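You operate a simulated robot arm through the tools that you are given. There is no shell and no other tool. Be economical: measure what you need, move in short steps, check, and stop when the job is done.

You run a simulated two-armed robot. Do the job below in one go: nothing can be reset, and whatever is moved stays where it is left.

TASK
Pick up the white cartridge from the top of the grease bench with one hand, pass it to the other hand and put it on the top of the flat cart. Put the yellow hub on the top of the jacking table away on the top of the hubs bench. Take the pink block and leave it in the en waste. Close the sockets drawer. Fetch the steel ring wrench with the smallest size on its label from the shelf two of the parts rack and set it on the white panel. Put the red plug on the top of the repairs bench away on the tank ledge. Put the 36 mm tool socket from the top of the repairs bench on the shelf under the repairs bench and the 24 mm tool socket on the top of the hubs bench. Do these in any order. Set down upright: white cartridge, yellow hub, pink block, red plug, tool socket.

Only the result counts: the job must be done as asked and must still hold three seconds after the hand-in. Knocking over, shifting, dropping, spilling or breaking anything else fails it.

THE ROBOT
Two 7-joint arms with two-finger parallel grippers on one trunk, on a base that drives. Base frame: it is fixed to the floor where the robot stands at the start and does not move with it; the origin is under the middle of the robot, x ahead of it, y to its left, z up. Units: m, degrees, N and s.
The left shoulder is at the start at [0.07, 0.133, 1.141], the right one opposite. With the tool pointing down near the work surface each hand reaches from about 0.1 to 0.56 m from the robot's upright axis, wherever it stands, measured 20 degrees to its own side. Places, roughly: pink block (4x6x6 cm) [0.6, -0.8, 0.8]; red plug (4x4x7 cm) [-0.6, -2.8, 0.9]; shelf under the repairs bench [-0.9, -3.4, 0.2]; sockets drawer [1.5, -12, 0.7]; steel ring wrench [-0.25, -12.25, 0.5]; tank ledge (176x22 cm) [8.58, -10.5, 0.8]; tool socket [-1, -2.75, 0.75]; top of the flat cart [4.1, -0.2, 0.4]; top of the hubs bench [-0.9, -5.6, 0.8]; waste (20x17 cm) [4.78, -3.34, 0.98]; white cartridge (6x6x11 cm) [0.5, -0.1, 0.8]; white panel (25x23x2 cm) [-1.1, -10.8, 0.8]; yellow hub [0.5, -0.75, 0.75]. Payload 1.57 kg a hand.
The TCP of each hand is the grasp point between the finger pads, 0.03 m short of the fingertips. In the tool frame z runs along the fingers and y along their closing line. The gripper opens to 0.08 m. The fingers are 0.017 m wide and 0.012 m thick; the gripper's body (0.04 by 0.082 m) begins 0.08 m behind the TCP.
Orientation is that of the tool frame in the base frame, as [roll, pitch, yaw] about the fixed x, y, z axes, in that order (R = Rz(yaw) Ry(pitch) Rx(roll)). With the fingers straight down and closing along the base's y, the tool's x points along the base's -x, its y along +y and its z along -z.

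THE INTERFACE
- The arms move only by the tool step_arm. It takes "left_targets", "right_targets" or both (then of equal length, played together; a hand with none holds still); each is a list of rows, each an object of numbers (a shift or turn left out is 0, a gripper value left out holds the last): "dx", "dy", "dz": the shift along the base's x, y, z in units of 20 mm (1.0 is 20 mm); "ax", "ay", "az": the turn, a rotation vector about the base's x, y, z in units of 5 degrees (1.0 is 5 degrees); "jaw": the closure in counts, from 0 (fully open) to 255 (shut). In form: [{"dx": .., "dy": .., "dz": .., "ax": .., "ay": .., "az": .., "jaw": ..}, ...]. A call has 1 to 8 rows; each row shifts and turns the commanded pose from where the row before left it. A call with a number of a shift or a turn outside -1 to 1 is refused whole. A row lasts 0.2 s, in which the tool goes at most 0.05 m and 8.6 degrees; a call with a longer step from one row to the next is refused whole, and so is a gripper value outside its range. A pose out of reach is approached as far as the arm can. The call stops where the force on the tool passes 40 N (or 10 N more than at its start, if that is more) or the arm is blocked; 0.2 s more then pass. Each finger travels about 0.153 m/s and halts on what it meets, pressing with about 30 N; the grip force reading is that of the motor and also rises with nothing between the fingers. The clock runs only during rows and for 0.2 s after the last one: add rows that do not move to give the fingers time. The reply holds the time, the measured pose of the TCP, the force on the tool along the base axes, the opening and the grip force, in the units named above and with some noise, with the torque about the TCP (base axes, N m) and any sound that the robot's microphone picked up.
- Cameras (640 x 400 px; columns grow to the right, rows downward): "scene" is now at [0.1091, -0.0614, 1.3782]; the picture's right is [-0.59, -0.80, 0.00], its down [-0.49, 0.36, -0.79] and it looks along [0.64, -0.47, -0.61] (base axes); focal length 279 px, centre (320, 200). "left" rides on the left gripper at [0.072, 0.007, -0.122] in its tool frame; the picture's right is [-0.09, 1.00, 0.00], its down [-0.84, -0.08, -0.54] and it looks along [-0.54, -0.05, 0.84] (tool axes); focal length 238 px, centre (320, 200). "right" rides on the right gripper at [0.072, -0.007, -0.122] in its tool frame; the picture's right is [0.09, 1.00, 0.00], its down [-0.84, 0.08, -0.54] and it looks along [-0.54, 0.05, 0.84] (tool axes); focal length 238 px, centre (320, 200). There is no depth. A picture from a camera that has moved, and an enlarged one, comes with that camera's place and axes in the base frame and with its lens. The place of the scene camera against the robot may be out by one fixed shift of up to 0.025 m in any direction.
- capture(camera): a new picture of that camera. The clock stands still meanwhile.
- lift_body(by): slides the trunk up (or, below 0, down) by that many m; the arms and the scene camera ride with it, the base frame stays. It gives what a move gives, with no picture.
- drive_base(legs): drives the robot by 1 to 6 legs, each [ahead, left, turn to the left] in m, m and degrees, along the robot's own axes; the way and the turn of a leg run together, so that a leg with both is an arc; at most 1.5 m and 180 degrees a leg. The arms and the cameras ride along, it lands a little off, and it stops where it bumps. It gives what a move gives.
- pan_tilt(pan, tilt): turns the head with the scene camera to pan (to the left, within 86 degrees either way) and tilt (down, from -29 to 69), counted from straight ahead of the robot. It gives what a move gives.
- close_up(camera, box): a new picture of the part [left, top, right, bottom] of that camera's present view, enlarged. The clock stands still meanwhile.
- job_done(): hands the job in; it is judged then, once.

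Work in short steps. Places have to be worked out from the pictures, the camera data and where the tool is seen: move nearer, look again, correct. Check each grasp and each placing, and mend what went wrong. You have 483 turns and 238 pictures in all, those below and enlarged ones among them. Open the grippers and draw the arms clear of the work before you hand the job in, unless the task says otherwise; then end with one line.

The tools are called after "Call:" as a command line: name --argument value ..., lists and objects as JSON in quotes. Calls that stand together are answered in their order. step_arm: Moves the arms, as the interface text tells. Its arguments: {"type":"object","properties":{"left_targets":{"type":"array"},"right_targets":{"type":"array"}},"required":[]} The other tools are called the same way: lift_body (by) slides the trunk up or down; drive_base (legs) drives the base; pan_tilt (pan, tilt) turns the head that bears the scene camera; capture (camera) takes a picture; close_up (camera, box) takes an enlarged picture of a part of a camera's view; job_done () hands the job in.

At the start:

```text
time: 0.0
left_ee_pos: [0.4459, -0.0477, 1.2057]
left_tcp_rot: [180.0, 0.0, -180.0]
left_ft_force: [-0.1, 0.5, -0.3]
left_wrist_torque: [0.02, 0.0, 0.0]
left_width: 0.0801
left_grasp_force: 0.1
right_ee_pos: [0.2802, -0.4005, 1.0242]
right_tcp_rot: [180.0, 0.0, -180.0]
right_ft_force: [0.0, -0.4, 0.3]
right_wrist_torque: [0.03, 0.01, -0.01]
right_width: 0.0801
right_grasp_force: 0.0
trunk travel left (down, up): [-0.715, 0.225]
robot x, y, heading: [-0.0001, 0.0008, 0.2]
head pan, tilt: [-36.5, 37.8]
```

scene: 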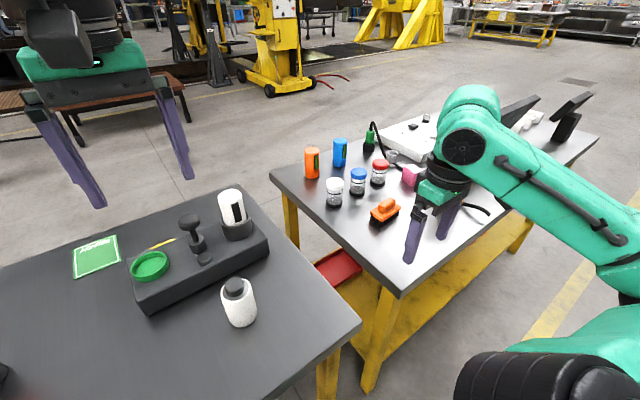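
right: 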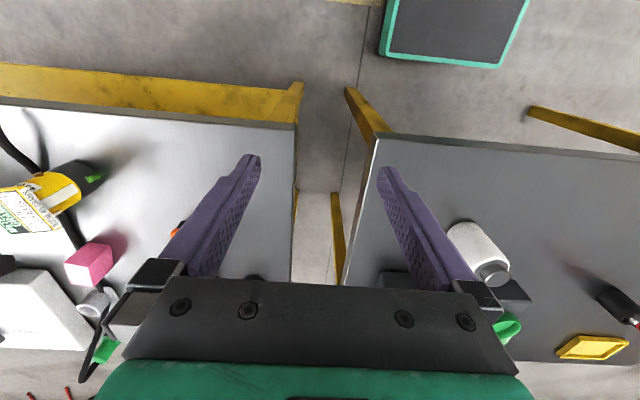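
left: 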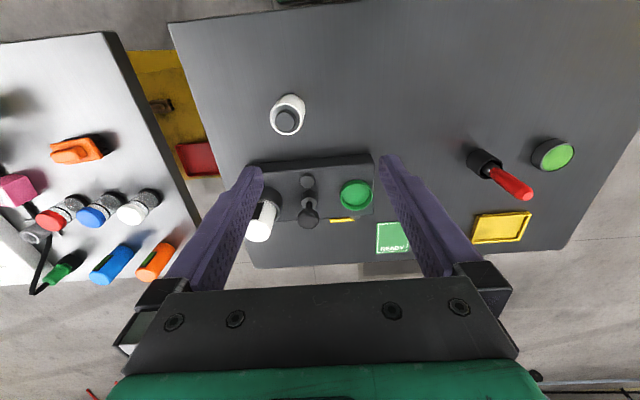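

The bench in front holds a white capped cartridge near (0.52,-0.14), and the jacking table is to the right. I'll enlarge the views before moving.

Call:
close_up --camera "scene" --box '[0, 160, 360, 400]'

Call:
close_up --camera "right" --box '[0, 110, 300, 400]'

```text
1.67 times, centred on (180, 280) of scene
camera zoom: at [0.1091, -0.0614, 1.3782], right [-0.59, -0.8, 0.0], down [-0.49, 0.36, -0.79], along [0.64, -0.47, -0.61], focal length 466 px, centre (553, 67)
```

zoom: 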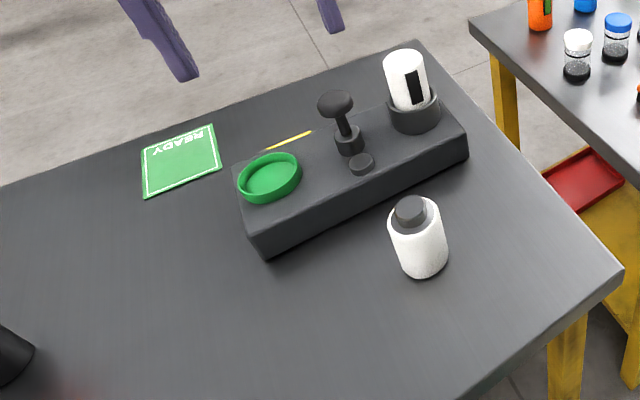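

```text
1.38 times, centred on (150, 255) of right
camera zoom: at [0.2084, -0.406, 1.147], right [-0.09, 1.0, 0.0], down [0.84, 0.08, 0.54], along [0.54, 0.05, -0.84], focal length 329 px, centre (554, 124)
```

zoom: 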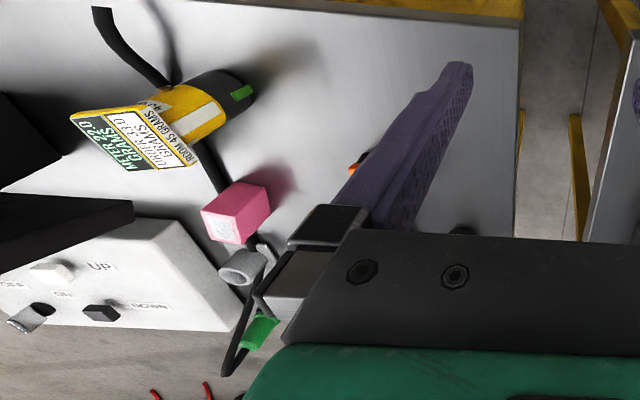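

I see the jacking table has a yellow item with a sign by it; the arm blocks my view. I'll turn the head for a look.

Call:
pan_tilt --pan -60 --tilt 35

Call:
step_arm --right_targets '[{"dx": -1, "dz": 1}, {"dx": -1, "dz": 1}, {"dx": -1, "dz": 1}, {"dz": 1}, {"dz": 1}]'

Call:
capture --camera "scene"

Call:
capture --camera "right"

```text
time: 0.9
left_ee_pos: [0.4475, -0.0473, 1.206]
left_tcp_rot: [-180.0, -0.1, -179.9]
left_ft_force: [-0.9, -0.5, 0.5]
left_wrist_torque: [0.03, -0.01, 0.02]
left_width: 0.0802
left_grasp_force: 0.1
right_ee_pos: [0.2819, -0.3995, 1.0235]
right_tcp_rot: [-179.9, -0.1, 179.9]
right_ft_force: [0.8, 0.9, 0.5]
right_wrist_torque: [0.01, -0.01, 0.0]
right_width: 0.08
right_grasp_force: 0.0
trunk travel left (down, up): [-0.715, 0.225]
robot x, y, heading: [0.0009, -0.0003, 0.0]
head pan, tilt: [-60.0, 35.0]
```

```text
time: 2.1
left_ee_pos: [0.4486, -0.048, 1.206]
left_tcp_rot: [179.9, 0.1, 179.9]
left_ft_force: [0.3, 0.3, -0.5]
left_wrist_torque: [0.02, 0.01, 0.0]
left_width: 0.0798
left_grasp_force: 0.0
right_ee_pos: [0.2598, -0.3751, 1.0333]
right_tcp_rot: [179.9, 0.1, 180.0]
right_ft_force: [0.5, -0.6, 0.4]
right_wrist_torque: [-0.01, 0.0, 0.03]
right_width: 0.08
right_grasp_force: 0.0
right hand out of reach, approached as far as the arm can: row 1, 2, 3, 4, 5
trunk travel left (down, up): [-0.715, 0.225]
robot x, y, heading: [-0.0032, 0.0027, 0.0]
head pan, tilt: [-60.0, 35.0]
```

```text
232 pictures are left
camera scene: at [0.0842, -0.0863, 1.3823], right [-0.87, -0.5, 0.0], down [-0.29, 0.5, -0.82], along [0.41, -0.71, -0.57], focal length 279 px, centre (320, 200)
```

scene: 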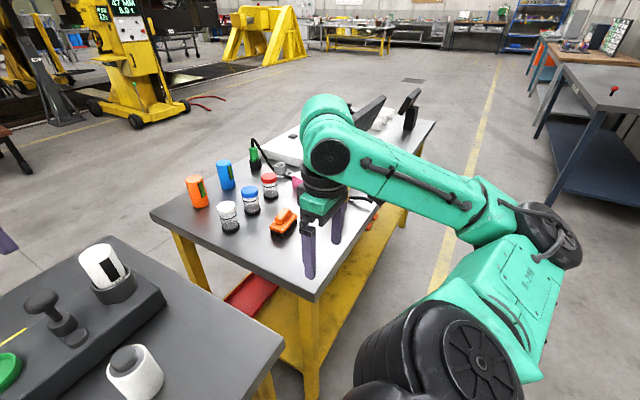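

```text
231 pictures are left
camera right: at [0.1866, -0.3827, 1.1566], right [-0.09, 1.0, 0.0], down [0.84, 0.08, 0.54], along [0.54, 0.05, -0.84], focal length 238 px, centre (320, 200)
```

right: 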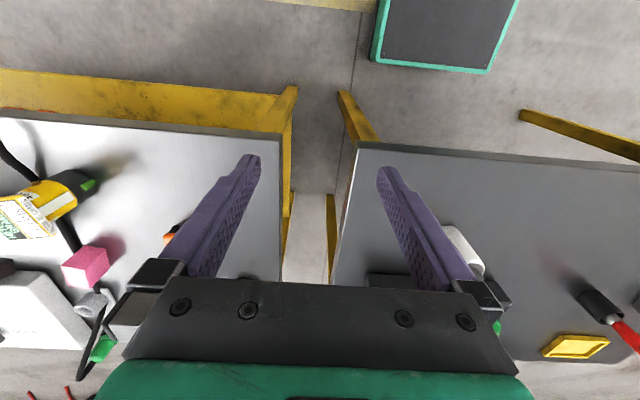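

The repairs bench is visible far right. I'll survey ahead for the cart and waste first.

Call:
pan_tilt --pan -15 --tilt 12

Call:
capture --camera "scene"

Call:
pan_tilt --pan -80 --tilt 12

Call:
capture --camera "scene"

```text
time: 3.2
left_ee_pos: [0.4471, -0.0485, 1.2063]
left_tcp_rot: [180.0, 0.1, 180.0]
left_ft_force: [0.2, 0.1, -0.4]
left_wrist_torque: [0.04, 0.01, 0.02]
left_width: 0.08
left_grasp_force: 0.1
right_ee_pos: [0.2588, -0.3764, 1.0342]
right_tcp_rot: [179.9, 0.0, -179.9]
right_ft_force: [0.9, -0.4, 0.0]
right_wrist_torque: [-0.01, -0.01, 0.0]
right_width: 0.0798
right_grasp_force: 0.0
trunk travel left (down, up): [-0.715, 0.225]
robot x, y, heading: [-0.0019, 0.002, -0.1]
head pan, tilt: [-15.0, 12.0]
```

```text
230 pictures are left
camera scene: at [0.1297, -0.0343, 1.4192], right [-0.26, -0.97, 0.0], down [-0.2, 0.05, -0.98], along [0.94, -0.25, -0.21], focal length 279 px, centre (320, 200)
```

scene: 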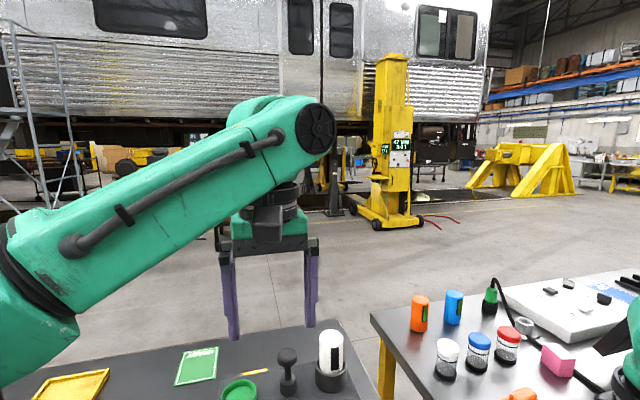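

```text
time: 4.5
left_ee_pos: [0.4472, -0.0474, 1.2053]
left_tcp_rot: [179.9, 0.0, -180.0]
left_ft_force: [0.1, 0.3, 0.0]
left_wrist_torque: [0.02, 0.01, -0.02]
left_width: 0.0798
left_grasp_force: 0.0
right_ee_pos: [0.2593, -0.3761, 1.0348]
right_tcp_rot: [179.9, 0.1, 180.0]
right_ft_force: [0.9, 0.7, -0.2]
right_wrist_torque: [0.0, 0.01, 0.01]
right_width: 0.08
right_grasp_force: 0.0
trunk travel left (down, up): [-0.715, 0.225]
robot x, y, heading: [-0.0007, 0.0005, 0.1]
head pan, tilt: [-80.0, 12.0]
```

```text
229 pictures are left
camera scene: at [0.0558, -0.1018, 1.4193], right [-0.98, -0.17, 0.0], down [-0.04, 0.2, -0.98], along [0.17, -0.96, -0.21], focal length 279 px, centre (320, 200)
```

scene: 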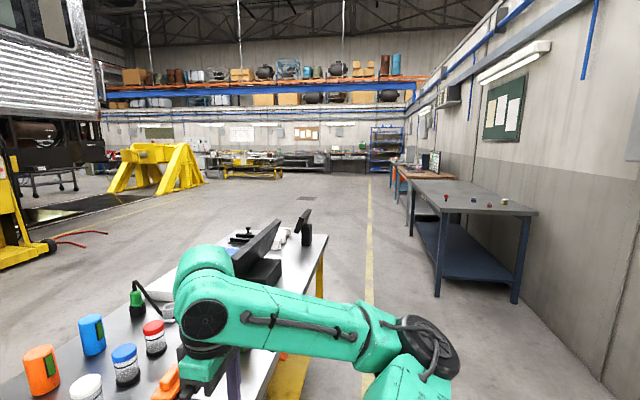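

The cartridge will be taken with the right hand; first I move the left arm out to the left.

Call:
step_arm --left_targets '[{"dx": -1, "dy": 1}, {"dx": -1, "dy": 1}, {"dx": -1, "dy": 1}, {"dx": -1, "dy": 1}, {"dx": -1, "dy": 1}, {"dy": 1}, {"dy": 1}, {"dy": 1}]'

Call:
step_arm --left_targets '[{"dy": 1}, {"dy": 1}, {"dy": 1}, {"dy": 1}, {"dy": 1}]' --right_targets '[{"dx": 1, "dy": 1}, {"dx": 1, "dy": 1}, {"dx": 1, "dy": 1}, {"dx": 1, "dy": 1}, {"dx": 1, "dy": 1}]'

```text
time: 6.3
left_ee_pos: [0.3466, 0.1139, 1.2054]
left_tcp_rot: [-179.9, 0.0, -179.9]
left_ft_force: [0.2, 0.4, 0.5]
left_wrist_torque: [-0.03, 0.0, 0.0]
left_width: 0.0799
left_grasp_force: 0.1
right_ee_pos: [0.2566, -0.3766, 1.0345]
right_tcp_rot: [-179.9, 0.2, -180.0]
right_ft_force: [0.0, -0.5, -0.3]
right_wrist_torque: [-0.02, 0.01, 0.0]
right_width: 0.0799
right_grasp_force: 0.1
trunk travel left (down, up): [-0.715, 0.225]
robot x, y, heading: [-0.001, -0.0003, 0.1]
head pan, tilt: [-80.0, 12.0]
```

```text
time: 7.5
left_ee_pos: [0.3489, 0.2146, 1.2038]
left_tcp_rot: [-179.9, 0.0, -180.0]
left_ft_force: [0.8, 0.2, -0.2]
left_wrist_torque: [-0.05, 0.01, 0.0]
left_width: 0.08
left_grasp_force: 0.1
right_ee_pos: [0.3584, -0.2731, 1.0321]
right_tcp_rot: [-180.0, 0.0, 180.0]
right_ft_force: [-0.7, 0.4, 0.4]
right_wrist_torque: [0.0, 0.01, 0.0]
right_width: 0.08
right_grasp_force: 0.0
trunk travel left (down, up): [-0.715, 0.225]
robot x, y, heading: [0.0013, -0.0029, 0.3]
head pan, tilt: [-80.0, 12.0]
```

Moving on toward a point short of the cartridge, then a wrist-camera check.

Call:
step_arm --right_targets '[{"dx": 1, "dy": 1}, {"dx": 1, "dy": 1}, {"dx": 1, "dy": 1}, {"dx": 1, "dy": 1, "dz": -1}, {"dx": 1, "dy": 1, "dz": -1}, {"dx": 1, "dy": 1, "dz": -1}, {"dz": -1}]'

Call:
capture --camera "right"

Call:
pan_tilt --pan -20 --tilt 50

Call:
capture --camera "scene"

```text
time: 9.2
left_ee_pos: [0.3485, 0.2117, 1.2044]
left_tcp_rot: [-180.0, 0.0, 180.0]
left_ft_force: [0.3, 0.5, -0.6]
left_wrist_torque: [0.04, -0.01, 0.0]
left_width: 0.0802
left_grasp_force: 0.1
right_ee_pos: [0.4776, -0.157, 0.9562]
right_tcp_rot: [179.9, 0.1, 180.0]
right_ft_force: [-0.2, -0.9, -0.2]
right_wrist_torque: [0.01, -0.01, -0.01]
right_width: 0.0799
right_grasp_force: 0.0
trunk travel left (down, up): [-0.715, 0.225]
robot x, y, heading: [0.0006, 0.0003, -0.2]
head pan, tilt: [-80.0, 12.0]
```

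```text
228 pictures are left
camera right: at [0.4058, -0.1631, 1.0787], right [-0.09, 1.0, 0.0], down [0.84, 0.08, 0.54], along [0.54, 0.05, -0.84], focal length 238 px, centre (320, 200)
```

right: 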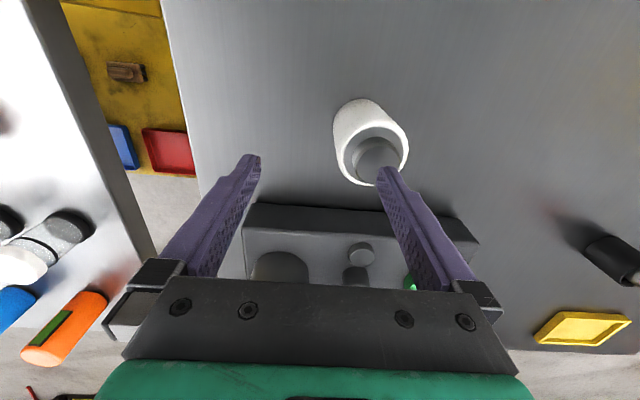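

```text
time: 10.4
left_ee_pos: [0.3478, 0.2132, 1.204]
left_tcp_rot: [180.0, 0.1, -180.0]
left_ft_force: [0.1, 0.4, -1.1]
left_wrist_torque: [-0.01, 0.01, 0.01]
left_width: 0.0799
left_grasp_force: 0.0
right_ee_pos: [0.4783, -0.1563, 0.9553]
right_tcp_rot: [-180.0, 0.0, -180.0]
right_ft_force: [-0.6, 0.5, -0.4]
right_wrist_torque: [0.0, 0.0, 0.01]
right_width: 0.0801
right_grasp_force: 0.0
trunk travel left (down, up): [-0.715, 0.225]
robot x, y, heading: [0.0023, 0.0012, -0.0]
head pan, tilt: [-20.0, 50.0]
```

```text
227 pictures are left
camera scene: at [0.1119, -0.0363, 1.3607], right [-0.34, -0.94, 0.0], down [-0.72, 0.26, -0.64], along [0.6, -0.22, -0.77], focal length 279 px, centre (320, 200)
```

scene: 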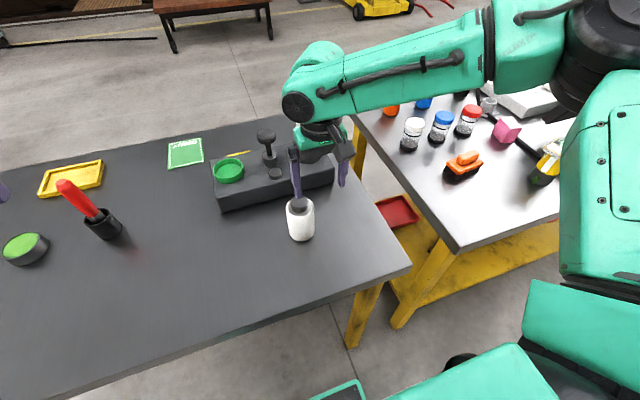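

Triangulating the two wrist views puts the cap top at about (0.48,-0.109,0.89), so the benchtop is near 0.78. I shift the right hand over it and check again.

Call:
step_arm --right_targets '[{"dy": 0.8, "dz": 0.5}, {"dy": 0.8}, {"dy": 0.8}, {}]'

Call:
capture --camera "right"

```text
time: 11.4
left_ee_pos: [0.3478, 0.2133, 1.204]
left_tcp_rot: [-179.9, 0.0, 180.0]
left_ft_force: [0.3, 0.1, -0.7]
left_wrist_torque: [0.09, 0.0, 0.01]
left_width: 0.0799
left_grasp_force: 0.1
right_ee_pos: [0.4777, -0.1077, 0.9648]
right_tcp_rot: [180.0, 0.0, -180.0]
right_ft_force: [-0.2, -0.8, -0.4]
right_wrist_torque: [0.02, -0.03, -0.02]
right_width: 0.0797
right_grasp_force: 0.1
trunk travel left (down, up): [-0.715, 0.225]
robot x, y, heading: [-0.0006, -0.0009, -0.1]
head pan, tilt: [-20.0, 50.0]
```

```text
226 pictures are left
camera right: at [0.4051, -0.1141, 1.0891], right [-0.09, 1.0, 0.0], down [0.84, 0.08, 0.54], along [0.54, 0.05, -0.84], focal length 238 px, centre (320, 200)
```

right: 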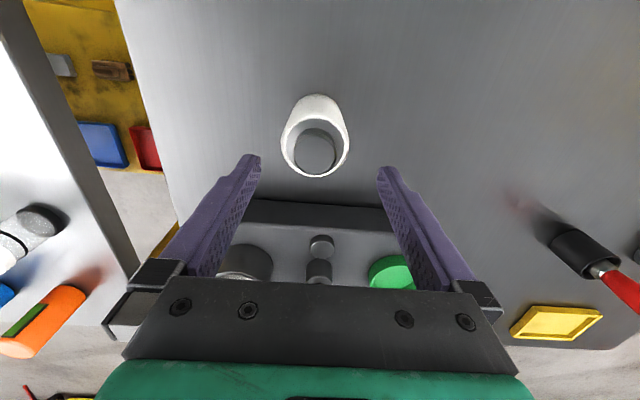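

Well centred. Lowering by 0.12 m and closing.

Call:
step_arm --right_targets '[{"dz": -1, "dx": 0.3, "dy": -0.15}, {"dz": -1}, {"dz": -1}, {"dz": -1}, {"dz": -1}, {"dz": -1}, {}]'

Call:
capture --camera "right"

```text
time: 13.1
left_ee_pos: [0.348, 0.2118, 1.2047]
left_tcp_rot: [-180.0, 0.1, -179.9]
left_ft_force: [0.3, -0.8, 0.5]
left_wrist_torque: [0.01, 0.0, 0.01]
left_width: 0.0802
left_grasp_force: 0.1
right_ee_pos: [0.4611, -0.1309, 0.858]
right_tcp_rot: [180.0, 0.0, 179.9]
right_ft_force: [0.6, -0.6, 0.6]
right_wrist_torque: [-0.04, -0.05, -0.03]
right_width: 0.0796
right_grasp_force: 0.0
right hand out of reach, approached as far as the arm can: row 3, 4, 5, 6
trunk travel left (down, up): [-0.715, 0.225]
robot x, y, heading: [0.0022, 0.0005, 0.0]
head pan, tilt: [-20.0, 50.0]
```

```text
225 pictures are left
camera right: at [0.3884, -0.1381, 0.981], right [-0.09, 1.0, 0.0], down [0.84, 0.08, 0.54], along [0.54, 0.05, -0.84], focal length 238 px, centre (320, 200)
```

right: 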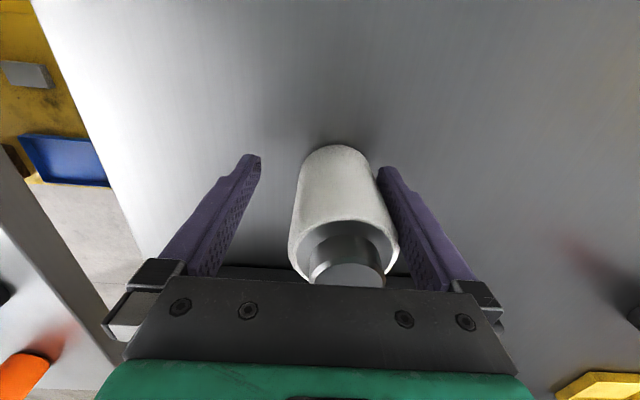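

The reach ends there, with no contact. I raise the hand back; lowering the trunk then will carry it straight down.

Call:
step_arm --right_targets '[{"dz": 1}, {"dz": 1}, {"dz": 1}, {"dz": 1}, {"dz": 1, "dx": 0.5, "dy": 0.5}, {"dx": 0.5, "dy": 0.5}, {}]'

Call:
lift_body --by -0.06

```text
time: 14.7
left_ee_pos: [0.3473, 0.2116, 1.2032]
left_tcp_rot: [-179.9, 0.0, -180.0]
left_ft_force: [-0.7, -0.3, -0.7]
left_wrist_torque: [0.0, 0.0, 0.0]
left_width: 0.0797
left_grasp_force: 0.1
right_ee_pos: [0.4814, -0.1124, 0.959]
right_tcp_rot: [180.0, 0.0, 179.9]
right_ft_force: [-0.6, 0.3, -0.1]
right_wrist_torque: [-0.02, 0.0, -0.01]
right_width: 0.0802
right_grasp_force: 0.1
trunk travel left (down, up): [-0.715, 0.225]
robot x, y, heading: [-0.0025, -0.0033, -0.2]
head pan, tilt: [-20.0, 50.0]
```

```text
time: 15.7
left_ee_pos: [0.3483, 0.2118, 1.1443]
left_tcp_rot: [180.0, 0.0, 180.0]
left_ft_force: [-0.1, -0.9, 0.6]
left_wrist_torque: [0.01, 0.01, 0.01]
left_width: 0.0801
left_grasp_force: 0.1
right_ee_pos: [0.4826, -0.1114, 0.8993]
right_tcp_rot: [180.0, -0.1, -179.9]
right_ft_force: [0.3, -0.4, 0.3]
right_wrist_torque: [0.0, -0.01, 0.01]
right_width: 0.0799
right_grasp_force: 0.0
trunk travel left (down, up): [-0.655, 0.285]
robot x, y, heading: [0.0004, -0.0005, -0.2]
head pan, tilt: [-20.0, 50.0]
```

Lowering another 0.055 m straight down around the cartridge, then checking.

Call:
lift_body --by -0.055

Call:
capture --camera "right"

```text
time: 16.6
left_ee_pos: [0.349, 0.2119, 1.09]
left_tcp_rot: [-180.0, 0.0, 180.0]
left_ft_force: [0.2, 0.7, 0.0]
left_wrist_torque: [0.02, 0.01, 0.0]
left_width: 0.0799
left_grasp_force: 0.1
right_ee_pos: [0.4807, -0.1129, 0.8425]
right_tcp_rot: [179.9, 0.0, 180.0]
right_ft_force: [-0.6, -0.3, -0.3]
right_wrist_torque: [-0.02, -0.01, 0.0]
right_width: 0.08
right_grasp_force: 0.1
trunk travel left (down, up): [-0.6, 0.34]
robot x, y, heading: [0.004, 0.0012, 0.2]
head pan, tilt: [-20.0, 50.0]
```

```text
224 pictures are left
camera right: at [0.4099, -0.1189, 0.9664], right [-0.09, 1.0, 0.0], down [0.84, 0.08, 0.54], along [0.54, 0.05, -0.84], focal length 238 px, centre (320, 200)
```

right: 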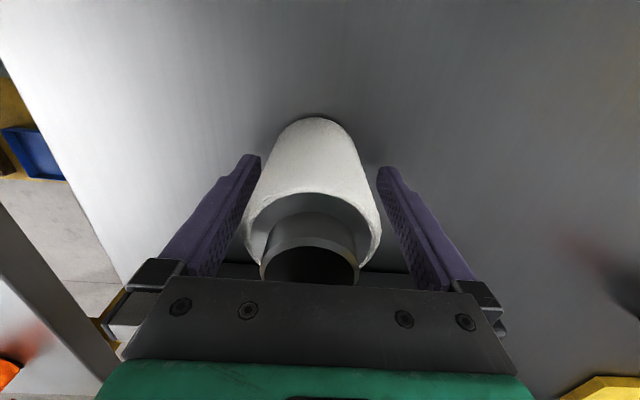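

Aligned; closing the right gripper.

Call:
step_arm --right_targets '[{"dy": -0.15, "jaw": 60}, {"jaw": 120}, {"jaw": 200}, {"jaw": 255}, {}, {}]'

Call:
step_arm --right_targets '[{"dz": 1}, {"dz": 1}, {"dz": 1}, {}]'

Call:
capture --camera "right"

```text
time: 18.0
left_ee_pos: [0.3463, 0.2113, 1.0888]
left_tcp_rot: [-180.0, 0.0, 179.9]
left_ft_force: [0.4, 0.0, 0.0]
left_wrist_torque: [0.0, 0.02, 0.0]
left_width: 0.08
left_grasp_force: 0.2
right_ee_pos: [0.4824, -0.116, 0.8431]
right_tcp_rot: [180.0, 0.0, 180.0]
right_ft_force: [0.6, 1.1, 0.0]
right_wrist_torque: [0.0, -0.02, -0.01]
right_width: 0.0596
right_grasp_force: 30.3
trunk travel left (down, up): [-0.6, 0.34]
robot x, y, heading: [0.0032, -0.0012, 0.3]
head pan, tilt: [-20.0, 50.0]
```

```text
time: 19.0
left_ee_pos: [0.3486, 0.2115, 1.0888]
left_tcp_rot: [-180.0, -0.1, -180.0]
left_ft_force: [-0.4, 0.6, -0.5]
left_wrist_torque: [0.0, 0.02, 0.02]
left_width: 0.0797
left_grasp_force: 0.1
right_ee_pos: [0.4818, -0.1158, 0.9037]
right_tcp_rot: [-180.0, 0.0, 180.0]
right_ft_force: [-0.7, 0.1, -2.4]
right_wrist_torque: [-0.02, 0.0, -0.05]
right_width: 0.0592
right_grasp_force: 30.1
trunk travel left (down, up): [-0.6, 0.34]
robot x, y, heading: [-0.0027, -0.0019, 0.0]
head pan, tilt: [-20.0, 50.0]
```

```text
223 pictures are left
camera right: at [0.4093, -0.122, 1.0263], right [-0.09, 1.0, 0.0], down [0.84, 0.08, 0.54], along [0.54, 0.05, -0.84], focal length 238 px, centre (320, 200)
```

right: 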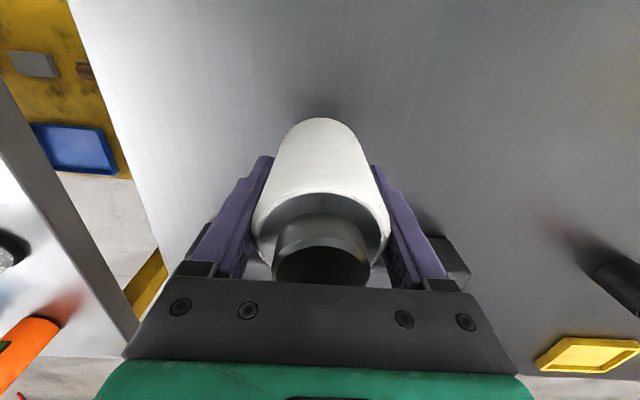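

The cartridge is held (0.059 m, ~2.4 N). For the hand-over I bring it back nearer the body and start yawing the left hand so it can come in from the left.

Call:
step_arm --left_targets '[{"az": 1}, {"az": 1}, {"az": 1}, {"az": 1}, {"az": 1}, {"az": 1}, {"az": 1}, {"az": 1}]' --right_targets '[{"dz": 1}, {"dz": 1}, {"dz": 1}, {"dx": -1}, {"dx": -1}, {"dx": -1}, {"dx": -1}, {"dx": -1}]'

Call:
step_arm --left_targets '[{"az": 1}, {"az": 1}, {"az": 1}, {"az": 1}, {"az": 1}, {"az": 1}, {"az": 1}, {"az": 1}]'

```text
time: 20.8
left_ee_pos: [0.3472, 0.2117, 1.0901]
left_tcp_rot: [-180.0, 0.0, -139.9]
left_ft_force: [0.1, -0.5, 0.4]
left_wrist_torque: [0.01, -0.05, -0.02]
left_width: 0.0798
left_grasp_force: 0.1
right_ee_pos: [0.3804, -0.1161, 0.9635]
right_tcp_rot: [180.0, 0.0, -179.9]
right_ft_force: [-1.2, 0.1, -2.2]
right_wrist_torque: [0.01, -0.02, 0.0]
right_width: 0.0592
right_grasp_force: 29.8
trunk travel left (down, up): [-0.6, 0.34]
robot x, y, heading: [0.0017, -0.0016, 0.2]
head pan, tilt: [-20.0, 50.0]
```

```text
time: 22.6
left_ee_pos: [0.3478, 0.2111, 1.0892]
left_tcp_rot: [179.9, 0.1, -99.9]
left_ft_force: [0.2, -0.4, 1.5]
left_wrist_torque: [-0.02, 0.01, 0.03]
left_width: 0.0802
left_grasp_force: 0.1
right_ee_pos: [0.3818, -0.115, 0.9629]
right_tcp_rot: [-179.9, 0.0, -180.0]
right_ft_force: [0.1, 1.1, -2.3]
right_wrist_torque: [0.02, 0.01, 0.01]
right_width: 0.0595
right_grasp_force: 29.6
trunk travel left (down, up): [-0.6, 0.34]
robot x, y, heading: [0.0009, -0.0002, 0.1]
head pan, tilt: [-20.0, 50.0]
```

Yaw works. Finishing it and tilting the left hand towards -y.

Call:
step_arm --left_targets '[{"az": 1}, {"az": 1}, {"ax": -1}, {"ax": -1}, {"ax": -1}, {"ax": -1}, {"ax": -1}, {"ax": -1}]'

Call:
step_arm --left_targets '[{"ax": -1}, {"ax": -1}, {"ax": -1}, {"ax": -1}, {"ax": -1}, {"ax": -1}, {"ax": -1}]'

Call:
pan_tilt --pan 0 --tilt 50

Call:
capture --camera "scene"

```text
time: 24.4
left_ee_pos: [0.3493, 0.2124, 1.0891]
left_tcp_rot: [180.0, -30.1, -90.0]
left_ft_force: [0.1, 0.5, 0.5]
left_wrist_torque: [0.0, 0.01, -0.02]
left_width: 0.0802
left_grasp_force: 0.1
right_ee_pos: [0.3808, -0.1154, 0.9632]
right_tcp_rot: [179.9, -0.1, 180.0]
right_ft_force: [-0.5, -0.6, -2.2]
right_wrist_torque: [0.02, -0.02, -0.01]
right_width: 0.0594
right_grasp_force: 29.9
trunk travel left (down, up): [-0.6, 0.34]
robot x, y, heading: [-0.0038, -0.0027, 0.2]
head pan, tilt: [-20.0, 50.0]
```

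```text
time: 26.0
left_ee_pos: [0.3474, 0.2122, 1.0894]
left_tcp_rot: [180.0, -65.1, -90.0]
left_ft_force: [0.5, -0.3, -0.3]
left_wrist_torque: [-0.05, -0.01, -0.01]
left_width: 0.0798
left_grasp_force: 0.1
right_ee_pos: [0.3806, -0.116, 0.9623]
right_tcp_rot: [180.0, 0.0, -180.0]
right_ft_force: [-0.6, 0.8, -2.9]
right_wrist_torque: [0.0, -0.01, -0.01]
right_width: 0.0595
right_grasp_force: 29.8
trunk travel left (down, up): [-0.6, 0.34]
robot x, y, heading: [0.0, 0.0015, 0.0]
head pan, tilt: [-20.0, 50.0]
```

```text
time: 26.8
left_ee_pos: [0.3486, 0.2115, 1.0893]
left_tcp_rot: [179.9, -64.9, -90.0]
left_ft_force: [-1.5, 0.7, 0.0]
left_wrist_torque: [0.0, -0.01, 0.01]
left_width: 0.0801
left_grasp_force: 0.1
right_ee_pos: [0.3815, -0.1167, 0.9635]
right_tcp_rot: [179.9, 0.0, 180.0]
right_ft_force: [1.0, -0.4, -1.4]
right_wrist_torque: [-0.01, -0.03, -0.01]
right_width: 0.0596
right_grasp_force: 30.0
trunk travel left (down, up): [-0.6, 0.34]
robot x, y, heading: [0.0002, -0.0031, -0.0]
head pan, tilt: [0.0, 50.0]
```

```text
222 pictures are left
camera scene: at [0.1168, -0.01, 1.2456], right [0.0, -1.0, 0.0], down [-0.77, 0.0, -0.64], along [0.64, 0.0, -0.77], focal length 279 px, centre (320, 200)
```

scene: 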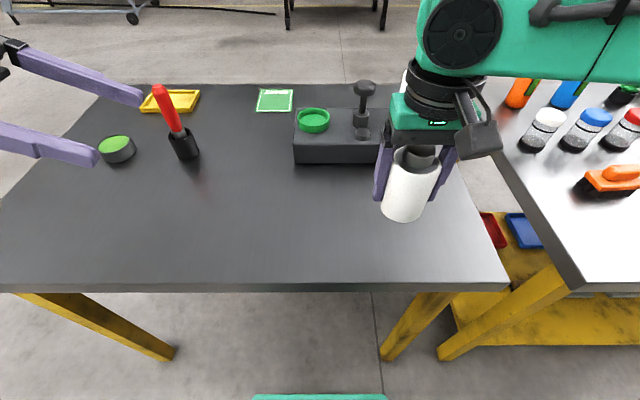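

The view shows both hands clearly. I level the left hand a bit more and bring it to the cartridge's height, staying 0.1 m off to the side.

Call:
step_arm --left_targets '[{"ax": -1, "dz": -1}, {"ax": -1, "dz": -1}, {"ax": -1, "dz": -1, "dx": 0.65}, {"dz": -1, "dx": 1}, {"dz": -1}, {"dz": -1}, {"dz": -1}, {"dz": -0.55}]'

Call:
step_arm --left_targets '[{"dy": -1}, {"dy": -1}, {"dy": -1}, {"dy": -1}, {"dy": -1}, {"dy": -1}, {"dy": -1}, {"dy": -1}]'

Call:
capture --camera "scene"

Call:
capture --camera "left"

```text
time: 28.6
left_ee_pos: [0.3791, 0.22, 0.9576]
left_tcp_rot: [179.2, -74.8, -87.3]
left_ft_force: [-0.8, 0.3, 0.2]
left_wrist_torque: [0.01, -0.01, 0.06]
left_width: 0.08
left_grasp_force: 0.1
left hand out of reach, approached as far as the arm can: row 1, 2
right_ee_pos: [0.3812, -0.115, 0.9625]
right_tcp_rot: [180.0, 0.1, -179.9]
right_ft_force: [0.2, 0.0, -1.5]
right_wrist_torque: [0.03, 0.01, 0.01]
right_width: 0.0593
right_grasp_force: 30.1
trunk travel left (down, up): [-0.6, 0.34]
robot x, y, heading: [0.0003, 0.001, -0.0]
head pan, tilt: [0.0, 50.0]
```

```text
time: 30.4
left_ee_pos: [0.3821, 0.0606, 0.9578]
left_tcp_rot: [178.9, -74.7, -86.9]
left_ft_force: [-0.4, -0.8, 0.5]
left_wrist_torque: [-0.02, -0.01, 0.0]
left_width: 0.08
left_grasp_force: 0.0
right_ee_pos: [0.3819, -0.116, 0.9623]
right_tcp_rot: [-180.0, 0.0, 180.0]
right_ft_force: [0.5, -0.4, -2.7]
right_wrist_torque: [0.03, 0.0, 0.04]
right_width: 0.0593
right_grasp_force: 30.0
trunk travel left (down, up): [-0.6, 0.34]
robot x, y, heading: [-0.0013, 0.0059, -0.1]
head pan, tilt: [0.0, 50.0]
```

```text
221 pictures are left
camera scene: at [0.1172, -0.0103, 1.2456], right [0.0, -1.0, 0.0], down [-0.77, 0.0, -0.64], along [0.64, 0.0, -0.77], focal length 279 px, centre (320, 200)
```

scene: 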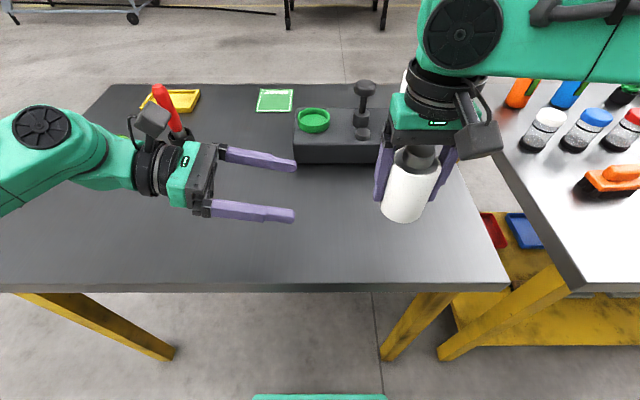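

```text
220 pictures are left
camera left: at [0.3711, 0.159, 1.0578], right [-1.0, -0.01, -0.08], down [0.05, 0.75, -0.66], along [0.07, -0.67, -0.74], focal length 238 px, centre (320, 200)
```

left: 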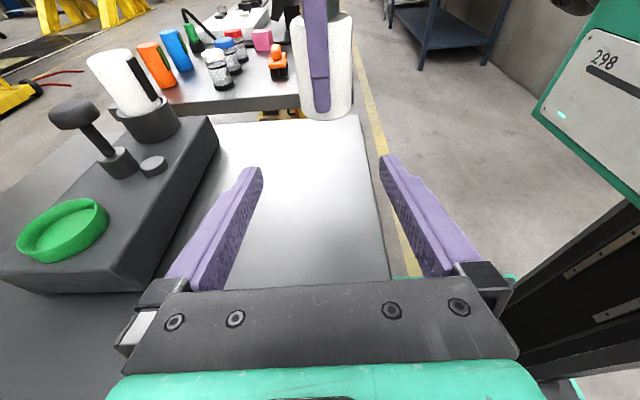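

Left hand has a slight roll/yaw error; I correct it, drop 2 cm, and approach most of the way.

Call:
step_arm --left_targets '[{"ay": 0.9, "az": -0.6}, {"dz": -0.9, "dy": -1}, {"dy": -1}, {"dy": -1}, {"dy": -1}, {"dy": -1}, {}]'

Call:
capture --camera "left"

Call:
capture --camera "scene"

```text
time: 32.0
left_ee_pos: [0.3798, -0.0399, 0.9407]
left_tcp_rot: [162.3, -74.0, -74.1]
left_ft_force: [0.2, 0.0, 0.3]
left_wrist_torque: [0.0, 0.03, 0.01]
left_width: 0.0799
left_grasp_force: 0.0
right_ee_pos: [0.381, -0.1148, 0.9638]
right_tcp_rot: [180.0, 0.0, 179.9]
right_ft_force: [-0.4, 0.6, -2.5]
right_wrist_torque: [-0.01, -0.01, -0.02]
right_width: 0.0591
right_grasp_force: 29.6
trunk travel left (down, up): [-0.6, 0.34]
robot x, y, heading: [0.0026, -0.0025, -0.1]
head pan, tilt: [0.0, 50.0]
```

```text
219 pictures are left
camera left: at [0.3827, 0.0592, 1.0415], right [-1.0, 0.04, -0.01], down [0.04, 0.74, -0.67], along [-0.03, -0.67, -0.74], focal length 238 px, centre (320, 200)
```

left: 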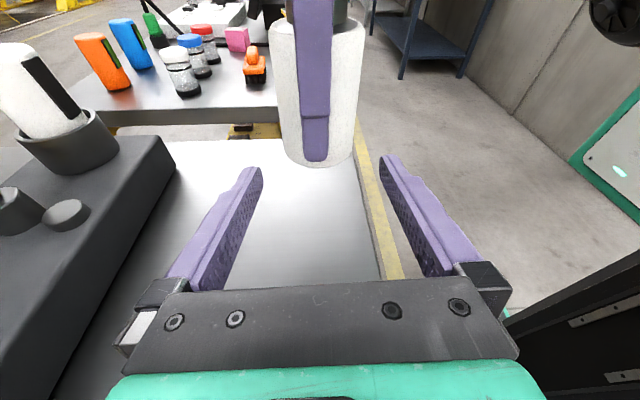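

```text
218 pictures are left
camera scene: at [0.1166, -0.0096, 1.2456], right [0.0, -1.0, 0.0], down [-0.77, 0.0, -0.64], along [0.64, 0.0, -0.77], focal length 279 px, centre (320, 200)
```

scene: 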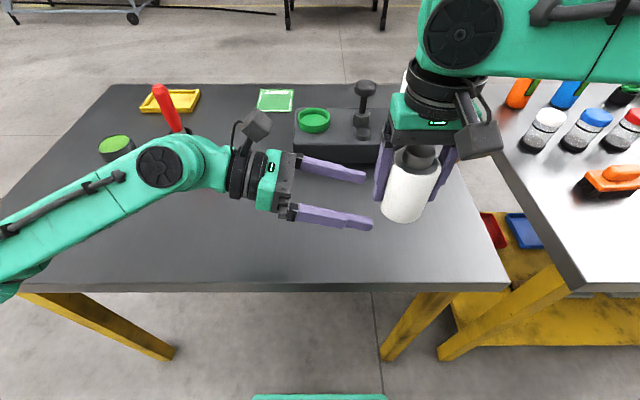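

Cartridge is centred between the left fingers. Advancing the remaining 7.5 cm.

Call:
step_arm --left_targets '[{"dy": -1, "dz": 0.2}, {"dy": -1}, {"dy": -1}, {"dy": -0.75}, {}]'

Call:
capture --camera "left"

Call:
capture --camera "scene"

```text
time: 33.2
left_ee_pos: [0.3804, -0.1135, 0.9433]
left_tcp_rot: [162.3, -74.1, -74.2]
left_ft_force: [-0.8, -0.1, 0.2]
left_wrist_torque: [-0.01, 0.0, -0.01]
left_width: 0.0799
left_grasp_force: 0.1
right_ee_pos: [0.3811, -0.1156, 0.9629]
right_tcp_rot: [-180.0, 0.1, -180.0]
right_ft_force: [0.1, -0.2, -2.5]
right_wrist_torque: [-0.02, -0.02, 0.0]
right_width: 0.0591
right_grasp_force: 30.1
trunk travel left (down, up): [-0.6, 0.34]
robot x, y, heading: [0.001, -0.0019, -0.2]
head pan, tilt: [0.0, 50.0]
```

```text
217 pictures are left
camera left: at [0.3833, -0.0156, 1.0441], right [-1.0, 0.04, -0.01], down [0.04, 0.74, -0.67], along [-0.03, -0.67, -0.74], focal length 238 px, centre (320, 200)
```

left: 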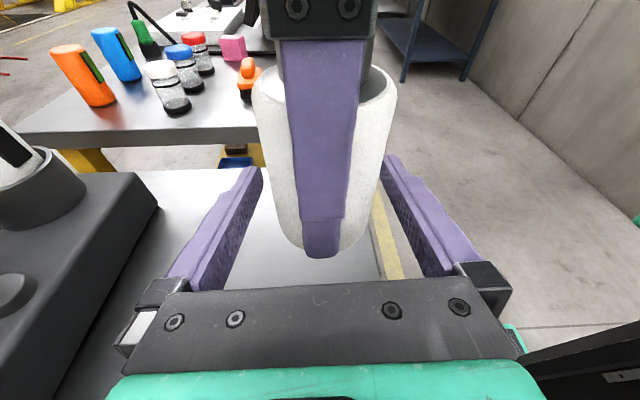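

```text
216 pictures are left
camera scene: at [0.1167, -0.0096, 1.2456], right [0.0, -1.0, 0.0], down [-0.77, 0.0, -0.64], along [0.64, 0.0, -0.77], focal length 279 px, centre (320, 200)
```

scene: 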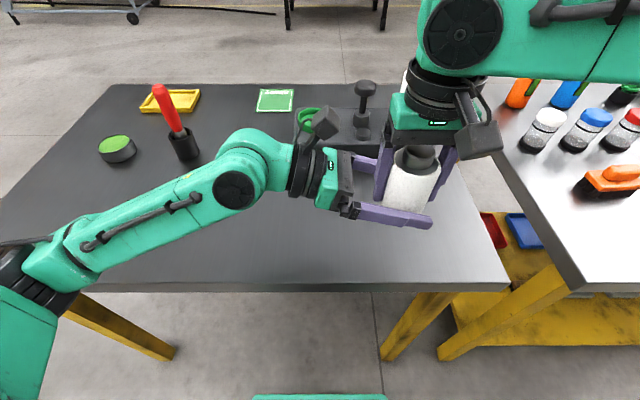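

All aligned: closing the left gripper on the lower body.

Call:
step_arm --left_targets '[{"jaw": 60}, {"jaw": 120}, {"jaw": 200}, {"jaw": 255}, {}, {}]'

```text
time: 34.6
left_ee_pos: [0.3792, -0.1133, 0.9425]
left_tcp_rot: [162.4, -74.0, -74.3]
left_ft_force: [-22.2, 1.5, 4.5]
left_wrist_torque: [0.38, -0.82, -0.15]
left_width: 0.0606
left_grasp_force: 29.8
right_ee_pos: [0.3813, -0.1151, 0.9628]
right_tcp_rot: [-180.0, 0.0, 179.9]
right_ft_force: [20.7, -1.2, -5.1]
right_wrist_torque: [-0.43, 0.42, 0.1]
right_width: 0.0592
right_grasp_force: 29.7
trunk travel left (down, up): [-0.6, 0.34]
robot x, y, heading: [0.0017, -0.0017, -0.0]
head pan, tilt: [0.0, 50.0]
```

A side force of 22 N from slight offset; I relieve it with a tiny left shift in -x.

Call:
step_arm --left_targets '[{"dx": -0.1}, {}]'

```text
time: 35.2
left_ee_pos: [0.3788, -0.1133, 0.9432]
left_tcp_rot: [162.4, -74.1, -74.1]
left_ft_force: [-11.9, -2.9, 0.8]
left_wrist_torque: [0.38, -0.3, 0.0]
left_width: 0.0605
left_grasp_force: 30.1
right_ee_pos: [0.3812, -0.1154, 0.9626]
right_tcp_rot: [179.9, 0.0, -180.0]
right_ft_force: [11.7, 4.0, -4.0]
right_wrist_torque: [-0.3, 0.0, -0.09]
right_width: 0.0593
right_grasp_force: 30.0
trunk travel left (down, up): [-0.6, 0.34]
robot x, y, heading: [-0.0023, 0.0005, -0.4]
head pan, tilt: [0.0, 50.0]
```

Halved; one more nudge, then open the right hand.

Call:
step_arm --left_targets '[{"dx": -0.1}, {}, {}, {}, {}]' --right_targets '[{}, {"jaw": 200}, {"jaw": 100}, {"jaw": 0}, {}]'

Call:
capture --camera "left"

```text
time: 36.4
left_ee_pos: [0.3761, -0.1129, 0.9437]
left_tcp_rot: [162.3, -74.1, -74.1]
left_ft_force: [0.4, 0.0, -0.1]
left_wrist_torque: [0.02, 0.02, 0.0]
left_width: 0.059
left_grasp_force: 30.1
right_ee_pos: [0.3812, -0.1157, 0.9624]
right_tcp_rot: [179.9, 0.0, -180.0]
right_ft_force: [0.3, 0.6, -0.2]
right_wrist_torque: [0.0, 0.02, -0.02]
right_width: 0.0799
right_grasp_force: 0.0
trunk travel left (down, up): [-0.6, 0.34]
robot x, y, heading: [-0.0021, -0.0026, 0.1]
head pan, tilt: [0.0, 50.0]
```

```text
215 pictures are left
camera left: at [0.3792, -0.0158, 1.0435], right [-1.0, 0.04, -0.01], down [0.04, 0.74, -0.67], along [-0.03, -0.67, -0.74], focal length 238 px, centre (320, 200)
```

left: 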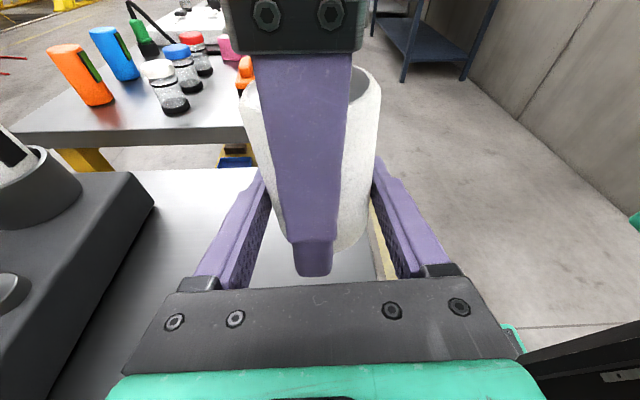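

Left now holds 0.059 m. Raising the right hand clear, straight up.

Call:
step_arm --right_targets '[{"dz": 1}, {"dz": 1}, {"dz": 1}, {"dz": 1}, {"dz": 1}, {"dz": 1}, {"dz": 1}]'

Call:
capture --camera "left"

```text
time: 38.0
left_ee_pos: [0.3767, -0.1128, 0.9435]
left_tcp_rot: [162.5, -74.0, -74.1]
left_ft_force: [0.6, 0.3, 0.2]
left_wrist_torque: [-0.04, 0.01, -0.05]
left_width: 0.0588
left_grasp_force: 29.6
right_ee_pos: [0.3826, -0.1145, 1.1028]
right_tcp_rot: [180.0, -0.2, -180.0]
right_ft_force: [-0.7, 0.5, 0.0]
right_wrist_torque: [0.02, -0.04, 0.02]
right_width: 0.0798
right_grasp_force: 0.1
trunk travel left (down, up): [-0.6, 0.34]
robot x, y, heading: [-0.0013, 0.0013, 0.0]
head pan, tilt: [0.0, 50.0]
```

```text
214 pictures are left
camera left: at [0.3791, -0.0158, 1.0436], right [-1.0, 0.04, -0.01], down [0.04, 0.74, -0.67], along [-0.03, -0.67, -0.74], focal length 238 px, centre (320, 200)
```

left: 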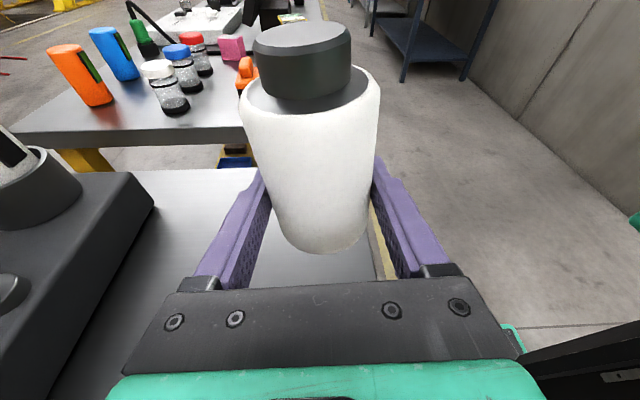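

Hand-over succeeded. I now draw the left hand with the cartridge up and aside, to travel right to the jacking table for the pink block with the free right hand.

Call:
step_arm --left_targets '[{"dz": 1}, {"dz": 1}, {"dz": 1}, {"dz": 1, "dy": 1}, {"dy": 1}, {"dy": 1}, {"dy": 1}, {"dy": 1}]' --right_targets '[{"dy": -1}, {"dy": -1}, {"dy": -1}, {"dy": -1}, {"dy": -1}, {"dx": -1}, {"dx": -1}, {"dx": -0.5}]'

Call:
step_arm --left_targets '[{"dy": 1}, {"dy": 1}, {"dy": 1}, {"dy": 1}, {"dy": 1}, {"dx": -1}, {"dx": -1}, {"dx": -1}]'

Call:
capture --camera "left"

```text
time: 39.8
left_ee_pos: [0.378, -0.0123, 1.0224]
left_tcp_rot: [162.5, -74.1, -74.3]
left_ft_force: [0.4, 0.2, -2.4]
left_wrist_torque: [-0.01, 0.02, 0.02]
left_width: 0.0582
left_grasp_force: 30.0
right_ee_pos: [0.3319, -0.2134, 1.1033]
right_tcp_rot: [-180.0, -0.2, -180.0]
right_ft_force: [0.2, -0.4, -1.2]
right_wrist_torque: [-0.01, 0.04, 0.01]
right_width: 0.0801
right_grasp_force: 0.1
trunk travel left (down, up): [-0.6, 0.34]
robot x, y, heading: [0.0005, -0.0055, 0.0]
head pan, tilt: [0.0, 50.0]
```

```text
time: 41.6
left_ee_pos: [0.3148, 0.0852, 1.0246]
left_tcp_rot: [162.5, -74.0, -74.2]
left_ft_force: [0.4, -0.2, -2.7]
left_wrist_torque: [0.03, 0.02, -0.02]
left_width: 0.0581
left_grasp_force: 30.3
right_ee_pos: [0.3331, -0.2151, 1.103]
right_tcp_rot: [180.0, 0.0, -180.0]
right_ft_force: [-0.5, 0.3, 0.5]
right_wrist_torque: [-0.03, 0.0, 0.01]
right_width: 0.08
right_grasp_force: 0.1
trunk travel left (down, up): [-0.6, 0.34]
robot x, y, heading: [0.0007, -0.002, 0.1]
head pan, tilt: [0.0, 50.0]
```

```text
213 pictures are left
camera left: at [0.3176, 0.1834, 1.1243], right [-1.0, 0.04, -0.01], down [0.04, 0.74, -0.67], along [-0.03, -0.67, -0.74], focal length 238 px, centre (320, 200)
```

left: 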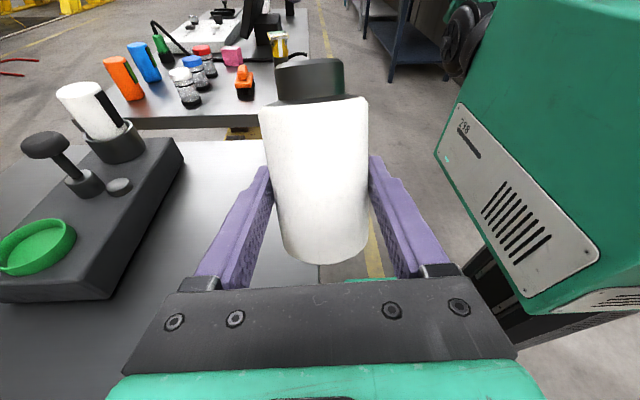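

Driving 0.6 m sideways to the right to face the jacking table.

Call:
drive_base --legs '[[0, -0.6, 0]]'

Call:
pan_tilt --pan -20 --tilt 50

Call:
capture --camera "scene"

Call:
capture --camera "right"

```text
time: 45.0
left_ee_pos: [0.3159, -0.5178, 1.0236]
left_tcp_rot: [162.4, -74.0, -74.1]
left_ft_force: [0.2, 0.4, -1.4]
left_wrist_torque: [0.03, 0.03, -0.03]
left_width: 0.0587
left_grasp_force: 30.1
right_ee_pos: [0.3333, -0.8183, 1.1038]
right_tcp_rot: [180.0, 0.0, -180.0]
right_ft_force: [0.6, 0.4, -0.3]
right_wrist_torque: [0.02, 0.01, 0.05]
right_width: 0.0799
right_grasp_force: 0.0
trunk travel left (down, up): [-0.6, 0.34]
robot x, y, heading: [-0.0, -0.6016, 0.4]
head pan, tilt: [0.0, 50.0]
```

```text
time: 45.9
left_ee_pos: [0.3159, -0.5177, 1.0231]
left_tcp_rot: [162.4, -74.1, -74.2]
left_ft_force: [0.5, -0.4, -2.7]
left_wrist_torque: [0.02, 0.0, 0.01]
left_width: 0.0583
left_grasp_force: 29.8
right_ee_pos: [0.3324, -0.8174, 1.1024]
right_tcp_rot: [180.0, 0.0, -179.9]
right_ft_force: [-0.6, 0.3, -0.2]
right_wrist_torque: [-0.01, 0.0, -0.01]
right_width: 0.0802
right_grasp_force: 0.0
trunk travel left (down, up): [-0.6, 0.34]
robot x, y, heading: [0.0021, -0.6016, 0.1]
head pan, tilt: [-20.0, 50.0]
```

```text
212 pictures are left
camera scene: at [0.1124, -0.6388, 1.2456], right [-0.34, -0.94, 0.0], down [-0.72, 0.26, -0.64], along [0.6, -0.22, -0.77], focal length 279 px, centre (320, 200)
```

scene: 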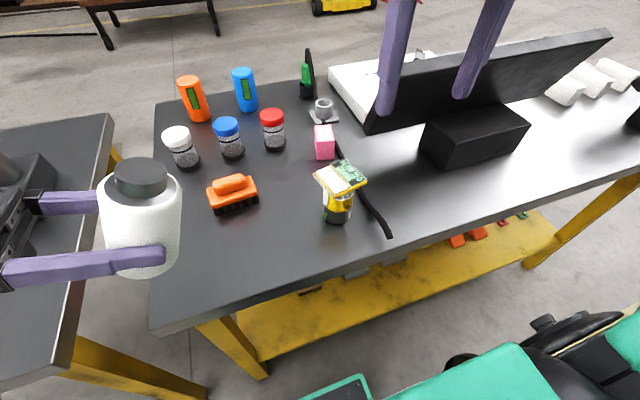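

```text
211 pictures are left
camera right: at [0.261, -0.8243, 1.2265], right [-0.09, 1.0, 0.0], down [0.84, 0.08, 0.54], along [0.54, 0.05, -0.84], focal length 238 px, centre (320, 200)
```

right: 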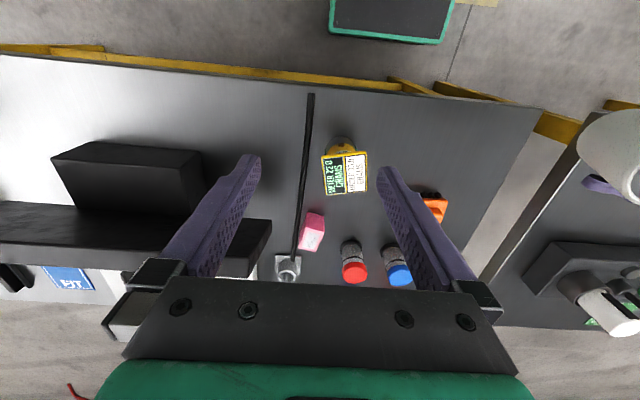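

Both targets are in view. I zoom on the hub and pink block.

Call:
close_up --camera "scene" --box '[270, 80, 430, 240]'

Call:
close_up --camera "right" --box '[250, 80, 450, 290]'

```text
2.50 times, centred on (350, 160) of scene
camera zoom: at [0.1124, -0.6388, 1.2456], right [-0.34, -0.94, 0.0], down [-0.72, 0.26, -0.64], along [0.6, -0.22, -0.77], focal length 698 px, centre (245, 300)
```

zoom: 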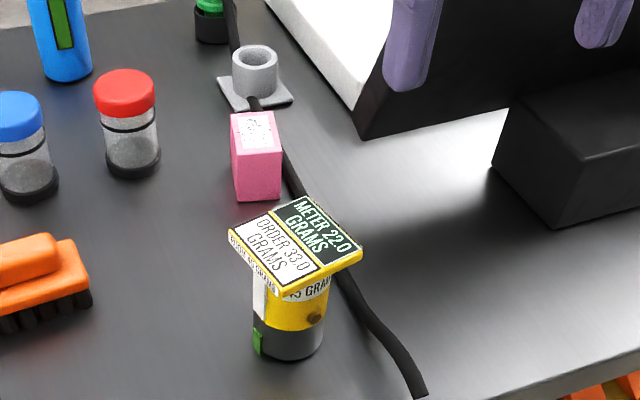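

```text
1.90 times, centred on (350, 185) of right
camera zoom: at [0.261, -0.8243, 1.2265], right [-0.09, 1.0, 0.0], down [0.84, 0.08, 0.54], along [0.54, 0.05, -0.84], focal length 454 px, centre (263, 229)
```

zoom: 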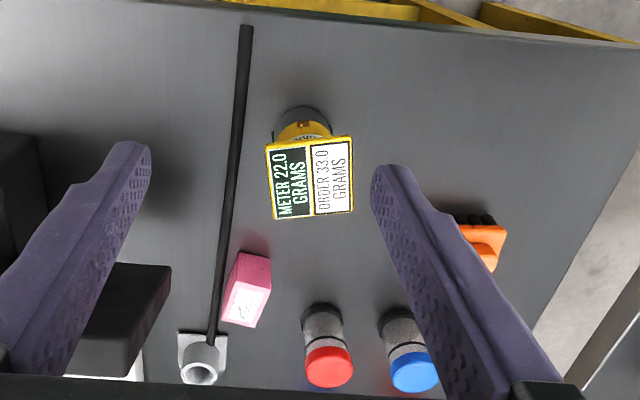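

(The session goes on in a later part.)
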